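You operate a simulated robot arm through the tools that you are given. There is no shell and no other tool. Be economical: measure what you need, move in short steps, check, and stop when the job is done.

The job below is to be done with a simulated robot arm. You get a single attempt, and the scene is never put back.

JOB
Put the cup from the top of the kitchen island on the dinner plate.
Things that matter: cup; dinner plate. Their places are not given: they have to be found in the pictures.

Only the result counts: the job must be done as asked and must still hold three seconds after the hand-in. Knocking over, shifting, dropping, spilling or breaking anything else fails it.

ROBOT AND FRAMES
A 5-joint arm with a two-finger parallel gripper, fixed in place. Base frame: the origin is at the foot of the arm, x ahead of it, y to its left, z up; the work surface is at about z = 0. Readings come in mm, rad, newtons and seconds.
With the tool pointing down near the work surface it reaches from about 260 to 680 mm from the base axis. Its first joint turns from -1.152 to 1.152 rad. The tool tilts only in the upright plane through the base axis and itself; it spins freely about its own axis. Payload 2.9 kg.
Tool frame: the origin (TCP) lies between the finger pads and is the grasp point; the fingertips stand 30 mm ahead of it; z points along the fingers, y is the line along which they close. The gripper opens to 110 mm. The fingers are 20 mm wide and 10 mm thick; the gripper's body (48 by 112 mm) begins 55 mm behind the TCP.
Orientation is told as [roll, pitch, yaw] about the base's x, y, z axes, in that order, counted from this pose: with the fingers straight down and closing along the base's y, the tool's x points along the base's -x, its y along +y and its z along -z.

CONTROLS
- The arm moves only by the tool apply_moves. Its argument "motion" is a list of rows, each a list of 3 entries, a list of its own where there are three numbers: the closure in counts, from 0 (fully open) to 255 (shut), then the shift along the base's x, y, z in mm, then the turn about the base's z in rad. In form: [[fingers, [x, y, z], spin], ...]. A call has 1 to 20 rows; each row shifts and turns the commanded pose from where the row before left it. A row lasts 0.2 s, in which the tool goes at most 50 mm and 0.15 rad; a call with a longer step from one row to the next is refused whole, and so is a gripper value outside its range. A pose out of reach is approached as far as the arm can. The call stops where the force on the tool passes 40 N (or 10 N more than at its start, if that is more) or the arm is blocked; 0.2 s more then pass. Each finger travels about 108 mm/s and halts on what it meets, pressing with about 33 N; the grip force reading is that of the motor and also rises with nothing between the fingers. The clock runs only during rows and for 0.2 s after the last one: add rows that do not move to give the fingers time. The reply holds the time, the measured pose of the TCP, the force on the tool along the base axes, the opening and the grip force, in the units named above and with some noise, and new pictures: "show" is both (left out), scene, wrist or none.
- Cameras (640 x 400 px; columns grow to the right, rows downward): "scene" is fixed at [3.6, -430.7, 613]; the picture's right is [0.97, -0.26, 0.00], its down [-0.13, -0.47, -0.87] and it looks along [0.23, 0.84, -0.49] (base axes); focal length 356 px, centre (320, 200). "wrist" rides on the gripper at [72, 17, -103] in the tool frame; the picture's right is [-0.23, 0.97, 0.00], its down [-0.76, -0.18, -0.62] and it looks along [-0.61, -0.14, 0.78] (tool axes); focal length 222 px, centre (320, 200).
- pixel_to_xyz(camera, pixels): there is no depth. For up to 12 entries [column, row, z] of the newest picture of that camera ("zoom" is the newest enlarged one), the place [x, y] in the base frame at which the ray of that pixel passes the height z, good to about 2 mm. No time passes.
- enlarge(camera, box): a new picture of the part [left, top, right, bottom] of that camera's present view, enlarged. No time passes.
- finish_job(): hands the job in; it is judged then, once.

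Go step by step. Measure first, check grasps and placings, and put right what went wrong. The budget is 60 turns and 170 pictures, counting those below and the enlarged ones. Unless the task says otherwise, let go and move clear before handing in, and close with one line.

The tools are called after "Request:" by a JSON object that holds its "api" and its "payload". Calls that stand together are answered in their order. apply_moves: Moves the arm, as the interface text tells. Its arguments: {"type":"object","properties":{"motion":{"type":"array","items":{"type":"array"}},"show":{"type":"string","enum":["both","scene","wrist","none"]}},"required":["motion"]} The other tools are called the same way: pixel_to_xyz (camera, pixels) gives the place at which the rays of pixels pass given heights; enlarge (camera, box) takes an enlarged picture of a part of a camera's view; finish_job () hands the job in.

At the start:

```text
time: 0.0
tcp_pos: [313.1, 393.9, 312.5]
orientation: [0.001, 0.0, -0.001]
wrist_force: [1.0, 0.0, -0.1]
gripper_width: 110.1
grip_force: 0.1
```

scene: 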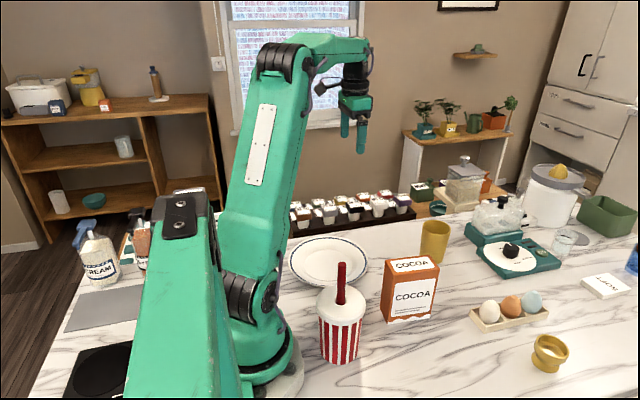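
wrist: 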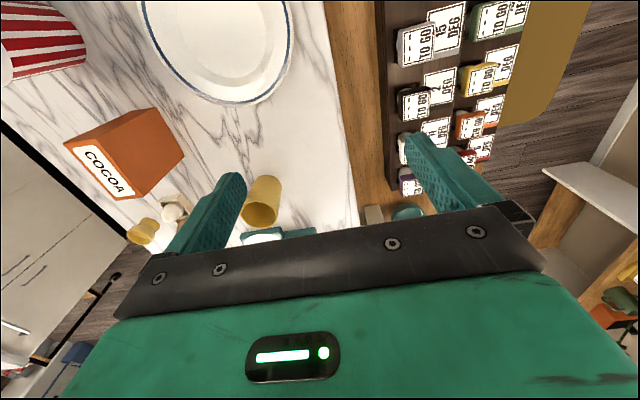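

The yellow cup at scene (435,241) is the likely cup, and the plate is at (328,262). I'll look closer at both, along with the small yellow item at (549,352).

Request:
{"api": "enlarge", "payload": {"camera": "scene", "box": [380, 180, 640, 390]}}

Request:
{"api": "enlarge", "payload": {"camera": "scene", "box": [270, 200, 470, 325]}}

Request:
{"api": "pixel_to_xyz", "payload": {"camera": "scene", "pixels": [[433, 261, 0], [421, 255, 0], [448, 258, 0], [421, 226, 90], [450, 226, 90], [436, 219, 90], [434, 232, 90], [289, 262, 15], [368, 262, 15], [328, 237, 15], [328, 291, 15]]}}

Request:
{"api": "pixel_to_xyz", "payload": {"camera": "wrist", "pixels": [[268, 178, 0], [282, 190, 0], [249, 187, 0], [260, 216, 90], [243, 210, 90], [278, 212, 90], [215, 50, 5], [255, 104, 15], [292, 40, 15], [140, 10, 15]]}}

```text
1.90 times, centred on (510, 285) of scene
```

zoom: 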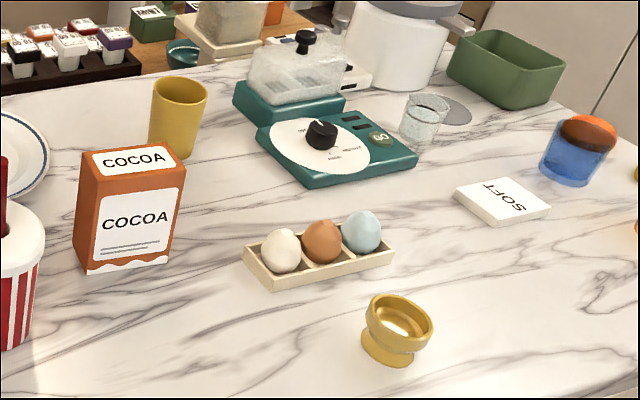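

```text
3.20 times, centred on (370, 262) of scene
```

zoom: 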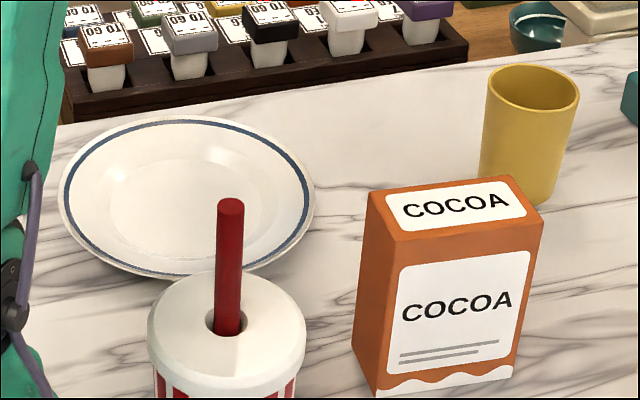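

```text
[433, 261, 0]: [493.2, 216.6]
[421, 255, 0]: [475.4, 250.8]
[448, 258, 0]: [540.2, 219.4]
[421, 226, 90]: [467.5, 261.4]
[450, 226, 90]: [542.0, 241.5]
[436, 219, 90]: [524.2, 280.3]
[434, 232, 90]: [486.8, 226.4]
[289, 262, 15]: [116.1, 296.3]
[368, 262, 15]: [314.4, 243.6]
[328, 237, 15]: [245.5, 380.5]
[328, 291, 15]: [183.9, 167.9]
```

```text
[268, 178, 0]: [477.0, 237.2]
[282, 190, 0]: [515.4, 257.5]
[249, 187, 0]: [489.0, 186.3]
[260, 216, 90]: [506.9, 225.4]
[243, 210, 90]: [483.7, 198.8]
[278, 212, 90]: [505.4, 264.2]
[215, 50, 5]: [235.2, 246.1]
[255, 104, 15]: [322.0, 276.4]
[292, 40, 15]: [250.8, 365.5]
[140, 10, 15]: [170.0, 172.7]
```

The yellow tumbler is the cup: it is near (500,240), and the plate centre is near (218,270). I'll move high toward the cup for a better wrist view.

Request:
{"api": "apply_moves", "payload": {"motion": [[0, [40, -35, 0], 0], [0, [40, -30, 0], 0], [0, [40, -30, 0], 0], [0, [25, -30, 0], 0], [0, [0, -20, 0], 0], [0, [0, 0, 0], 0]]}}

```text
refused: row 1 steps farther than a row can; nothing moved
```

Request:
{"api": "apply_moves", "payload": {"motion": [[0, [30, -35, 0], 0], [0, [30, -35, 0], 0], [0, [30, -35, 0], 0], [0, [30, -30, 0], 0], [0, [20, -15, 0], 0], [0, [0, 0, 0], 0]]}}

```text
time: 1.4
tcp_pos: [451.8, 244.7, 311.1]
orientation: [-0.001, 0.0, -0.001]
wrist_force: [0.4, -0.1, -0.5]
gripper_width: 109.9
grip_force: 0.0
```

scene: 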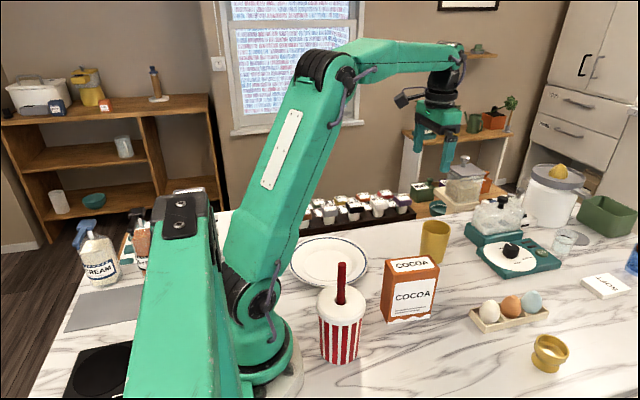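
wrist: 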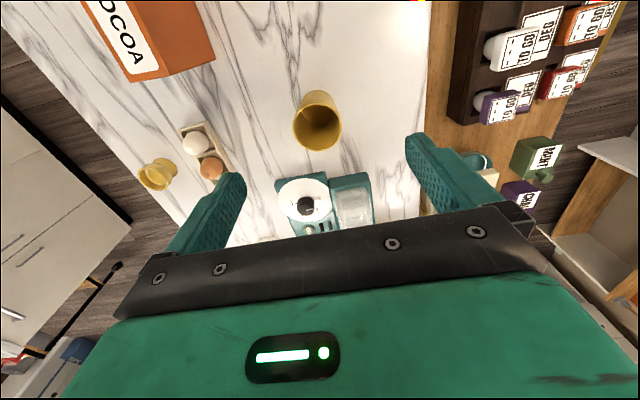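

Request:
{"api": "enlarge", "payload": {"camera": "wrist", "box": [260, 70, 380, 170]}}

Request:
{"api": "pixel_to_xyz", "payload": {"camera": "wrist", "pixels": [[292, 125, 85], [343, 125, 85], [318, 104, 85], [317, 149, 85], [292, 125, 100], [343, 125, 100], [318, 104, 100], [317, 149, 100], [305, 94, 0], [333, 94, 0], [318, 90, 0], [276, 180, 40]]}}

Request:
{"api": "pixel_to_xyz", "payload": {"camera": "scene", "pixels": [[421, 226, 85], [450.5, 229, 85], [438, 220, 85], [435, 233, 85], [421, 226, 100], [450.5, 229, 100], [438, 220, 100], [435, 233, 100], [383, 259, 100], [439, 265, 100], [468, 227, 30]]}}

```text
4.00 times, centred on (320, 120) of wrist
```

zoom: 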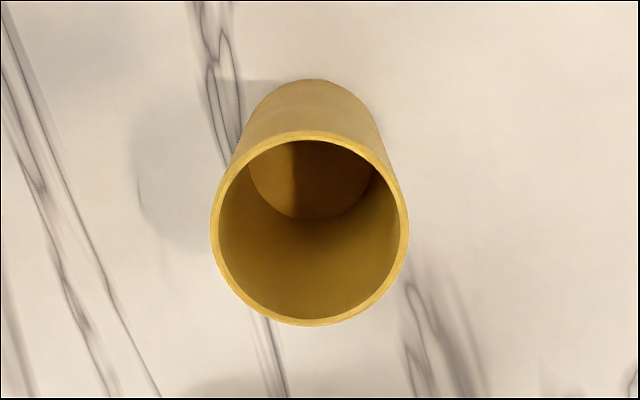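

```text
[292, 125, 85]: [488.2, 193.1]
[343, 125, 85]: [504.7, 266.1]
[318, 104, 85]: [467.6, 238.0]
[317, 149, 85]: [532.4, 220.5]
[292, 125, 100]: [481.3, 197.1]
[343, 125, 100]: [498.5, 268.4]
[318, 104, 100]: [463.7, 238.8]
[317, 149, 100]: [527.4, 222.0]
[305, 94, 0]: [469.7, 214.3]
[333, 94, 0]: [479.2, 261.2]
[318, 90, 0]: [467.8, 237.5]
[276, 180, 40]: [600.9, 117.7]
```

```text
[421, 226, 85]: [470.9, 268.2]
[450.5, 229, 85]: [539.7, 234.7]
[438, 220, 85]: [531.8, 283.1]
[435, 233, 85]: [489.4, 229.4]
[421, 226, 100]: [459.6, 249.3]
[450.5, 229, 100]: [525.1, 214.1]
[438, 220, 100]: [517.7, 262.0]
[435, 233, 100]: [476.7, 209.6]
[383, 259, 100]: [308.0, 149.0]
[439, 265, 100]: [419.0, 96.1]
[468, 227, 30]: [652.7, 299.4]
```

Both views agree that the cup's rim is at z≈100, centred near (495,232) with a 70 mm diameter. I'll move above it and come down part way.

Request:
{"api": "apply_moves", "payload": {"motion": [[0, [22, -6, 0], 0], [0, [21, -7, 0], 0], [0, [0, 0, -45], 0], [0, [0, 0, -45], 0], [0, [0, 0, -40], 0], [0, [0, 0, 0], 0]]}}

Request:
{"api": "pixel_to_xyz", "payload": {"camera": "scene", "pixels": [[341, 362, 0], [341, 263, 180], [341, 263, 200], [341, 303, 130], [341, 303, 110]]}}

```text
time: 2.8
tcp_pos: [496.0, 229.0, 180.9]
orientation: [0.001, 0.0, -0.002]
wrist_force: [-0.4, -0.2, -0.1]
gripper_width: 109.9
grip_force: 0.0
```

scene: 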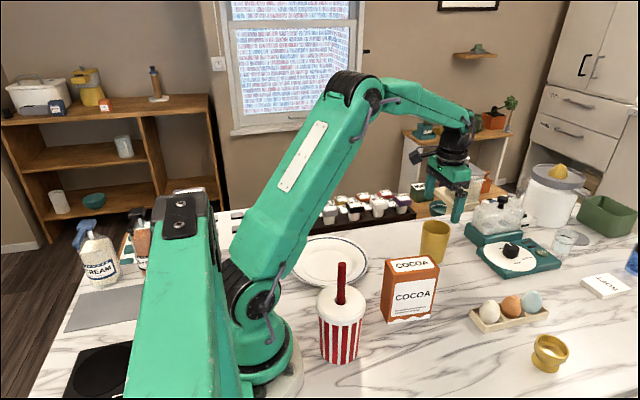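
wrist: 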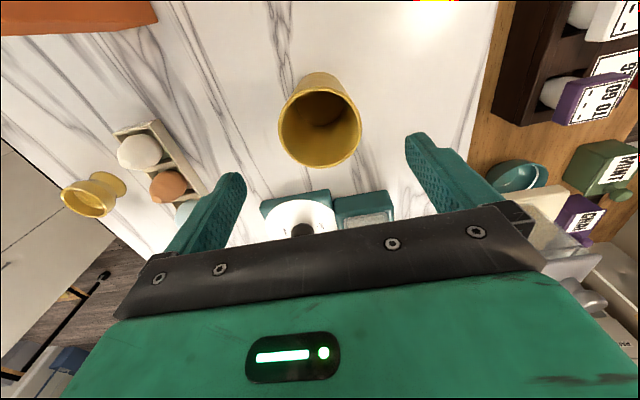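

```text
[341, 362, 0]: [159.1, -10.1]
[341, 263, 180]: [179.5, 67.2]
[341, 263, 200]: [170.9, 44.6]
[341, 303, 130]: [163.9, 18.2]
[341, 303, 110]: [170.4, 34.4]
```

Request:
{"api": "pixel_to_xyz", "payload": {"camera": "wrist", "pixels": [[278, 127, 100], [361, 127, 100], [320, 87, 100], [320, 167, 100]]}}

Request:
{"api": "enlarge", "payload": {"camera": "wrist", "box": [240, 60, 400, 180]}}

```text
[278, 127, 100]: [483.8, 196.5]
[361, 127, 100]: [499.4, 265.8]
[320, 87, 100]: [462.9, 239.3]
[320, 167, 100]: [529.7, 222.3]
```

```text
3.33 times, centred on (320, 120) of wrist
```

zoom: 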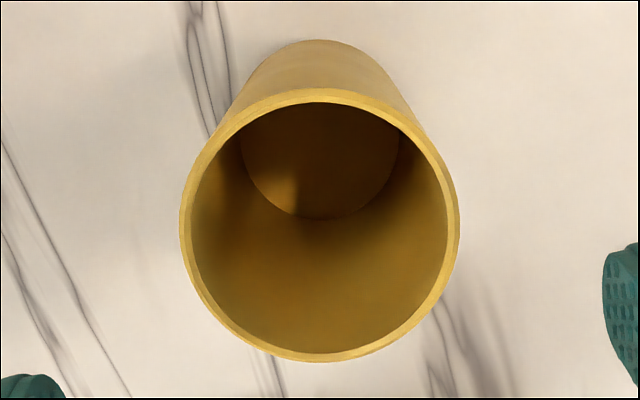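

The rim centre at (495,231) matches the TCP. I'll go straight down to z≈60.

Request:
{"api": "apply_moves", "payload": {"motion": [[0, [0, 1, -40], 0], [0, [0, 0, -40], 0], [0, [0, 0, -25], 0], [0, [0, 0, -15], 0], [0, [0, 0, 0], 0]]}}

```text
time: 4.0
tcp_pos: [496.2, 231.4, 61.6]
orientation: [0.001, 0.002, -0.002]
wrist_force: [-0.8, 0.3, -0.5]
gripper_width: 110.2
grip_force: 0.0
```

scene: 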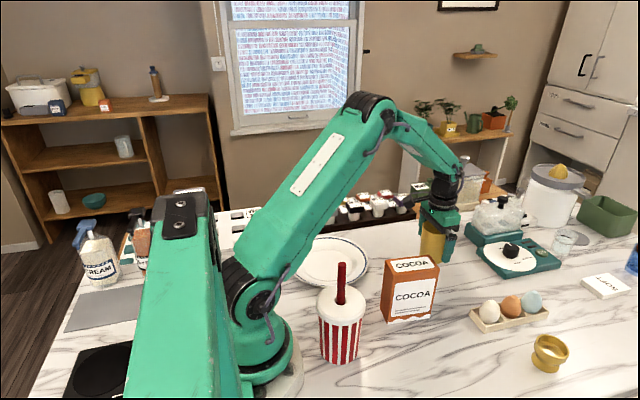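
wrist: 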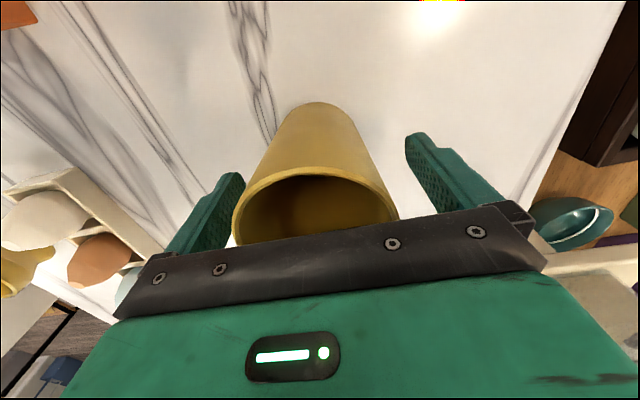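

The fingers straddle the cup without touching it. Closing now.

Request:
{"api": "apply_moves", "payload": {"motion": [[120, [0, 0, 0], 0], [120, [0, 0, 0], 0], [255, [0, 0, 0], 0], [255, [0, 0, 0], 0], [255, [0, 0, 0], 0]], "show": "wrist"}}

```text
time: 5.2
tcp_pos: [495.3, 232.2, 60.9]
orientation: [-0.001, 0.0, -0.001]
wrist_force: [-0.5, -0.3, 0.1]
gripper_width: 61.8
grip_force: 32.9
```

wrist: 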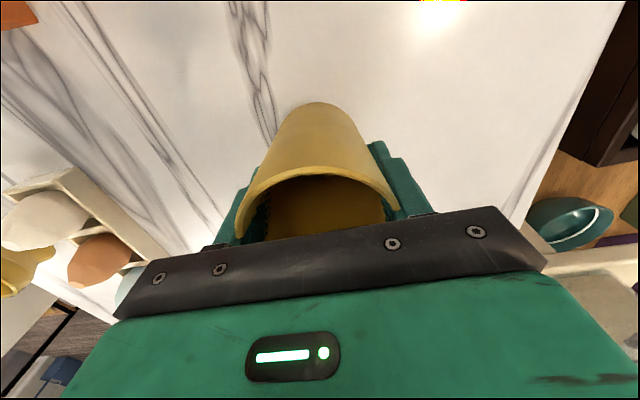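

The grip holds at 62 mm. I'll lift and check it.

Request:
{"api": "apply_moves", "payload": {"motion": [[255, [0, 0, 15], 0], [255, [0, 0, 30], 0], [255, [0, 0, 40], 0], [255, [0, 0, 40], 0], [255, [-40, 5, 15], 0], [255, [-45, 5, 0], 0], [255, [-45, 5, 0], 0], [255, [-30, 5, 0], 0], [255, [0, 0, 0], 0]]}}

```text
time: 7.2
tcp_pos: [334.6, 252.6, 204.4]
orientation: [0.001, 0.002, 0.0]
wrist_force: [0.2, -0.1, -1.4]
gripper_width: 61.7
grip_force: 33.2
```

scene: 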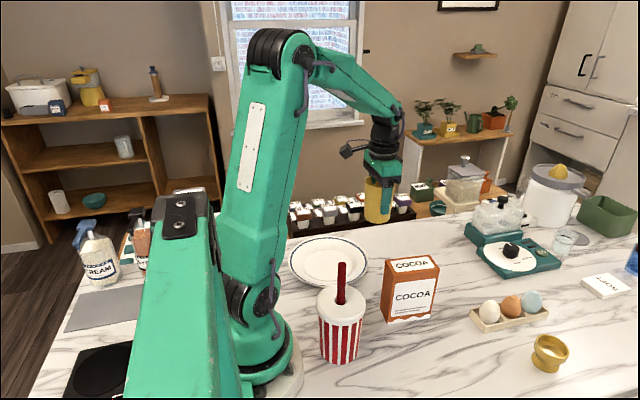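
wrist: 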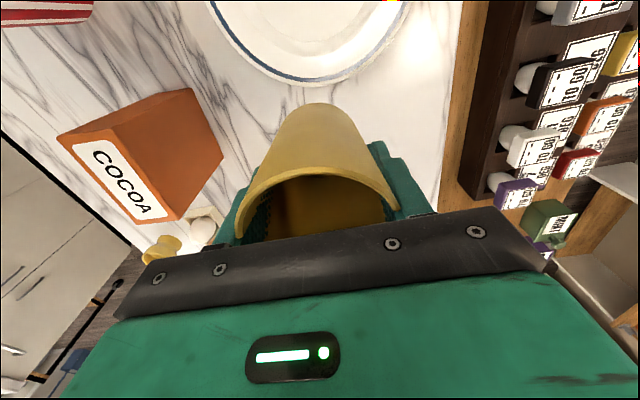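

The cup is held. Now I'll measure the plate's centre precisely.

Request:
{"api": "enlarge", "payload": {"camera": "scene", "box": [280, 222, 380, 297]}}

Request:
{"api": "enlarge", "payload": {"camera": "wrist", "box": [190, 0, 450, 110]}}

```text
5.33 times, centred on (330, 260) of scene
```

zoom: 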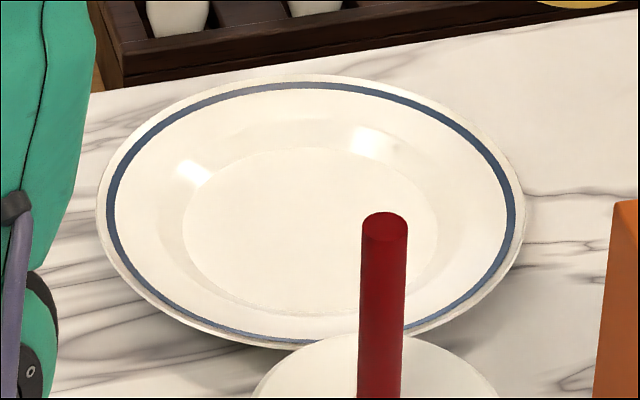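

```text
2.46 times, centred on (320, 55) of wrist
```

zoom: 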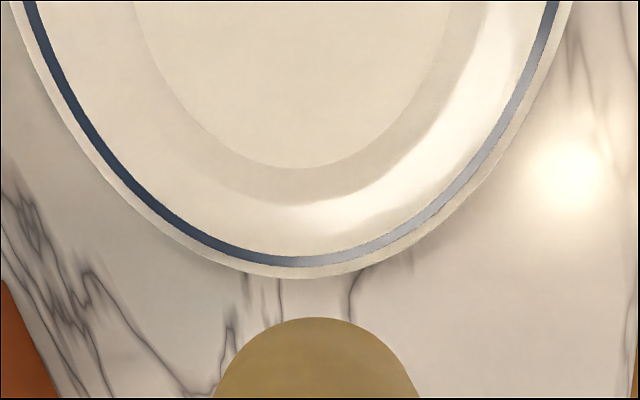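

Request:
{"api": "pixel_to_xyz", "payload": {"camera": "scene", "pixels": [[304.1, 265, 5], [352.1, 267, 5], [328, 250.6, 5], [328, 281.5, 5], [328, 266, 5], [288, 260.5, 20], [368.2, 263, 20], [327, 236.5, 20], [326, 287.5, 20]]}}

Request:
{"api": "pixel_to_xyz", "payload": {"camera": "zoom", "pixels": [[300, 168, 5], [190, 110, 5], [400, 115, 5], [135, 5, 5], [450, 5, 5], [290, 278, 20], [30, 40, 20], [565, 30, 20], [100, 160, 20], [480, 185, 20]]}}

```text
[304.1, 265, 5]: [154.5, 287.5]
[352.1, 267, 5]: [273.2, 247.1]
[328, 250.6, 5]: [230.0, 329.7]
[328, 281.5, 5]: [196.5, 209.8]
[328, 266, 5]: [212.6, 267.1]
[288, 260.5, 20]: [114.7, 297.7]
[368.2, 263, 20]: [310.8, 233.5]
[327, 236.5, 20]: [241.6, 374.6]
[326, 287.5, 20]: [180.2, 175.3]
```

```text
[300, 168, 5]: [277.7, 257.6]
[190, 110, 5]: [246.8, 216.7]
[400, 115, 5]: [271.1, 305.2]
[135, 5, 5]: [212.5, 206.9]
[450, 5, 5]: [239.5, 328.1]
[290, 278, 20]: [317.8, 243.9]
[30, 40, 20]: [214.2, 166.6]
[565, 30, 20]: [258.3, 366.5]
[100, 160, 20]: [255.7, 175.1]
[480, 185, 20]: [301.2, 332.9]
```

The plate centre is about (214,268) with a flat well of roughly 62 mm radius. I'll move above it and come down to z≈100.

Request:
{"api": "apply_moves", "payload": {"motion": [[255, [-40, 5, 0], 0], [255, [-40, 5, 0], 0], [255, [-40, 5, 0], 0], [255, [0, 0, -35], 0], [255, [0, 0, -35], 0], [255, [0, 0, -30], 0], [255, [0, 0, 0], 0]]}}

```text
time: 8.8
tcp_pos: [215.4, 268.3, 101.5]
orientation: [0.0, 0.0, 0.001]
wrist_force: [-0.5, -0.3, -1.8]
gripper_width: 61.7
grip_force: 32.9
```

scene: 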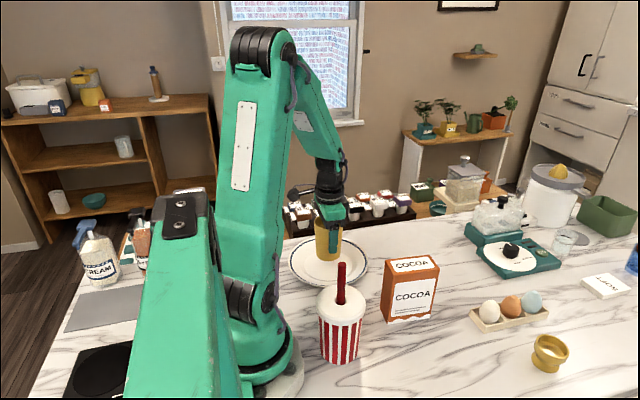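
wrist: 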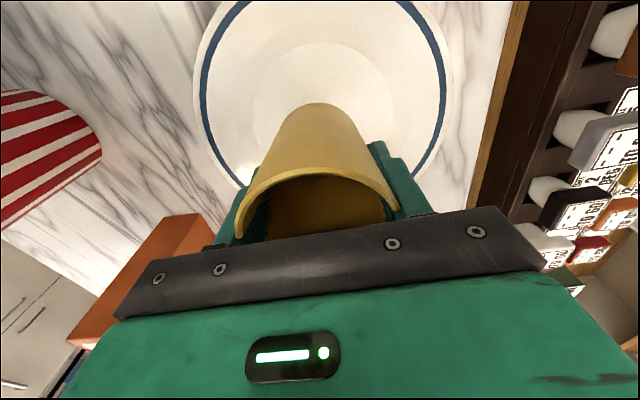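

The cup is over the well. I'll lower it in small steps and watch the force.

Request:
{"api": "apply_moves", "payload": {"motion": [[255, [0, 0, -15], 0], [255, [0, 0, -10], 0], [255, [0, 0, -4], 0], [255, [0, 0, 0], 0]], "show": "none"}}

```text
time: 9.8
tcp_pos: [214.9, 268.7, 73.6]
orientation: [-0.001, 0.0, 0.0]
wrist_force: [0.5, -0.2, -2.1]
gripper_width: 61.6
grip_force: 33.3
```

Request:
{"api": "apply_moves", "payload": {"motion": [[255, [0, 0, -2], 0], [255, [0, 0, -1], 0], [255, [0, 0, 0], 0]], "show": "none"}}

Request:
{"api": "enlarge", "payload": {"camera": "scene", "box": [280, 200, 380, 297]}}

```text
time: 10.6
tcp_pos: [215.9, 266.2, 70.1]
orientation: [0.0, 0.001, 0.0]
wrist_force: [-0.4, 0.0, -1.4]
gripper_width: 61.5
grip_force: 32.8
```

```text
4.12 times, centred on (330, 248) of scene
```

zoom: 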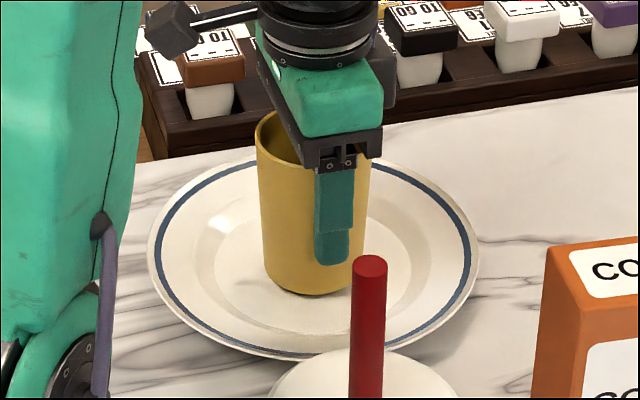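

There's no contact force yet, so I'll keep lowering 1 mm at a time.

Request:
{"api": "apply_moves", "payload": {"motion": [[255, [0, 0, -1], 0], [255, [0, 0, -1], 0], [255, [0, 0, 0], 0]], "show": "none"}}

```text
time: 11.4
tcp_pos: [215.5, 266.5, 69.1]
orientation: [0.0, 0.0, -0.001]
wrist_force: [0.2, 0.9, -1.2]
gripper_width: 61.9
grip_force: 33.0
```

Request:
{"api": "apply_moves", "payload": {"motion": [[255, [0, 0, -1], 0], [255, [0, 0, -1], 0], [255, [0, 0, 0], 0]], "show": "none"}}

```text
time: 12.2
tcp_pos: [216.5, 267.5, 68.5]
orientation: [0.002, -0.001, 0.001]
wrist_force: [-0.9, -8.8, 24.8]
gripper_width: 61.7
grip_force: 33.2
```

Contact: 25 N upward, so the cup is resting on the plate. I'll ease up 1 mm and open gently.

Request:
{"api": "apply_moves", "payload": {"motion": [[255, [0, 0, 1], 0], [255, [0, 0, 0], 0], [90, [0, 0, 0], 0], [60, [0, 0, 0], 0], [30, [0, 0, 0], 0], [30, [0, 0, 0], 0]]}}

```text
time: 13.6
tcp_pos: [215.1, 265.4, 66.3]
orientation: [0.0, -0.001, 0.001]
wrist_force: [-0.8, -0.5, -0.2]
gripper_width: 97.2
grip_force: 0.0
```

scene: 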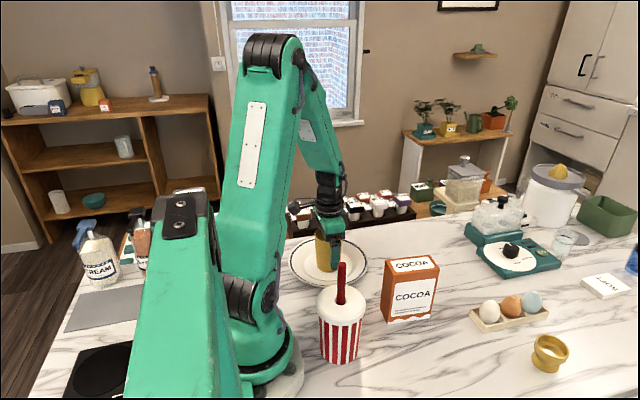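
wrist: 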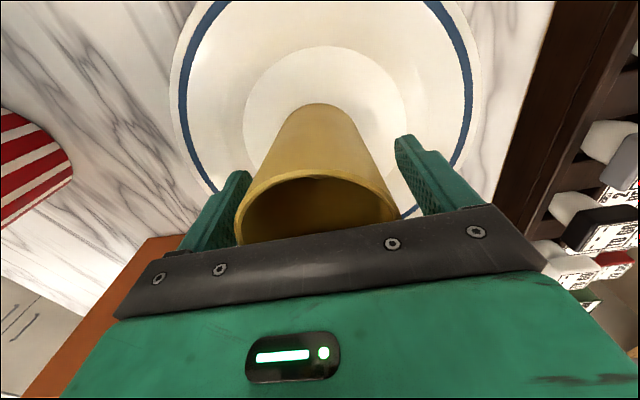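

The cup stands upright and released. I'll open the last bit and lift straight up.

Request:
{"api": "apply_moves", "payload": {"motion": [[0, [0, 0, 0], 0], [0, [0, 0, 0], 0], [0, [0, 0, 15], 0], [0, [0, 0, 30], 0], [0, [0, 0, 45], 0], [0, [0, 0, 45], 0], [0, [0, 0, 45], 0], [0, [30, 0, 30], 0], [0, [40, 0, 0], 0], [0, [0, 0, 0], 0]]}}

Request:
{"api": "enlarge", "payload": {"camera": "scene", "box": [270, 200, 470, 325]}}

```text
time: 15.8
tcp_pos: [285.5, 265.9, 277.4]
orientation: [-0.001, 0.001, 0.0]
wrist_force: [-0.9, 0.3, -0.4]
gripper_width: 109.9
grip_force: 0.0
```

scene: 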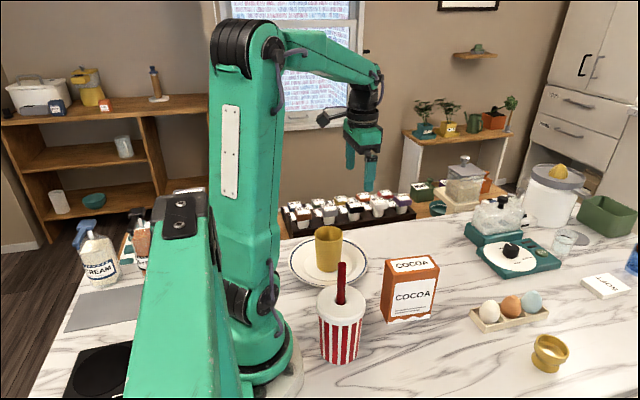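
wrist: 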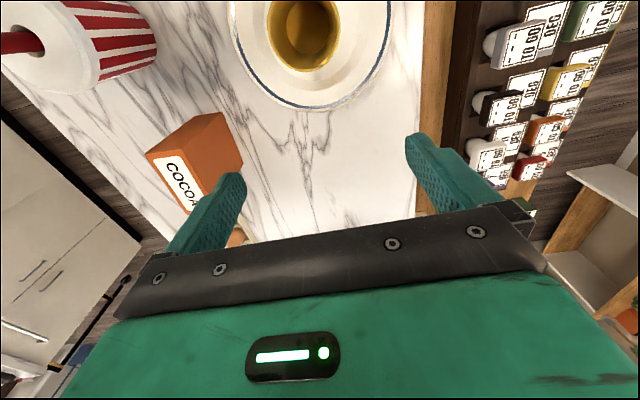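

```text
3.20 times, centred on (370, 262) of scene
```

zoom: 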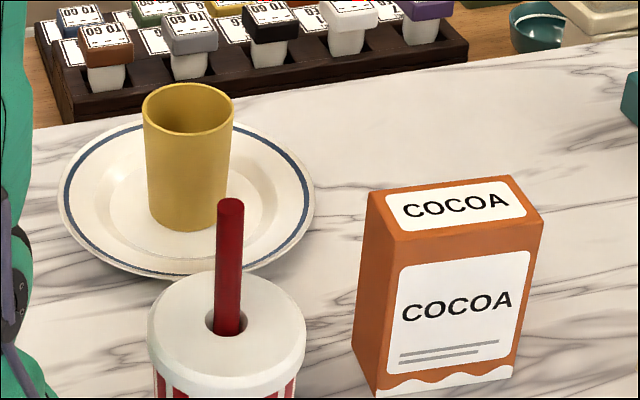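

The cup stands upright in the plate's well (zoom pixel (190,160)), the plate hasn't moved, and the arm is clear. Handing in.

Request:
{"api": "finish_job", "payload": {}}

```text
The job is handed in.
```

I put the yellow cup from the island upright in the middle of the dinner plate, let go, moved the arm clear and handed the job in; nothing else looks disturbed in the last pictures.
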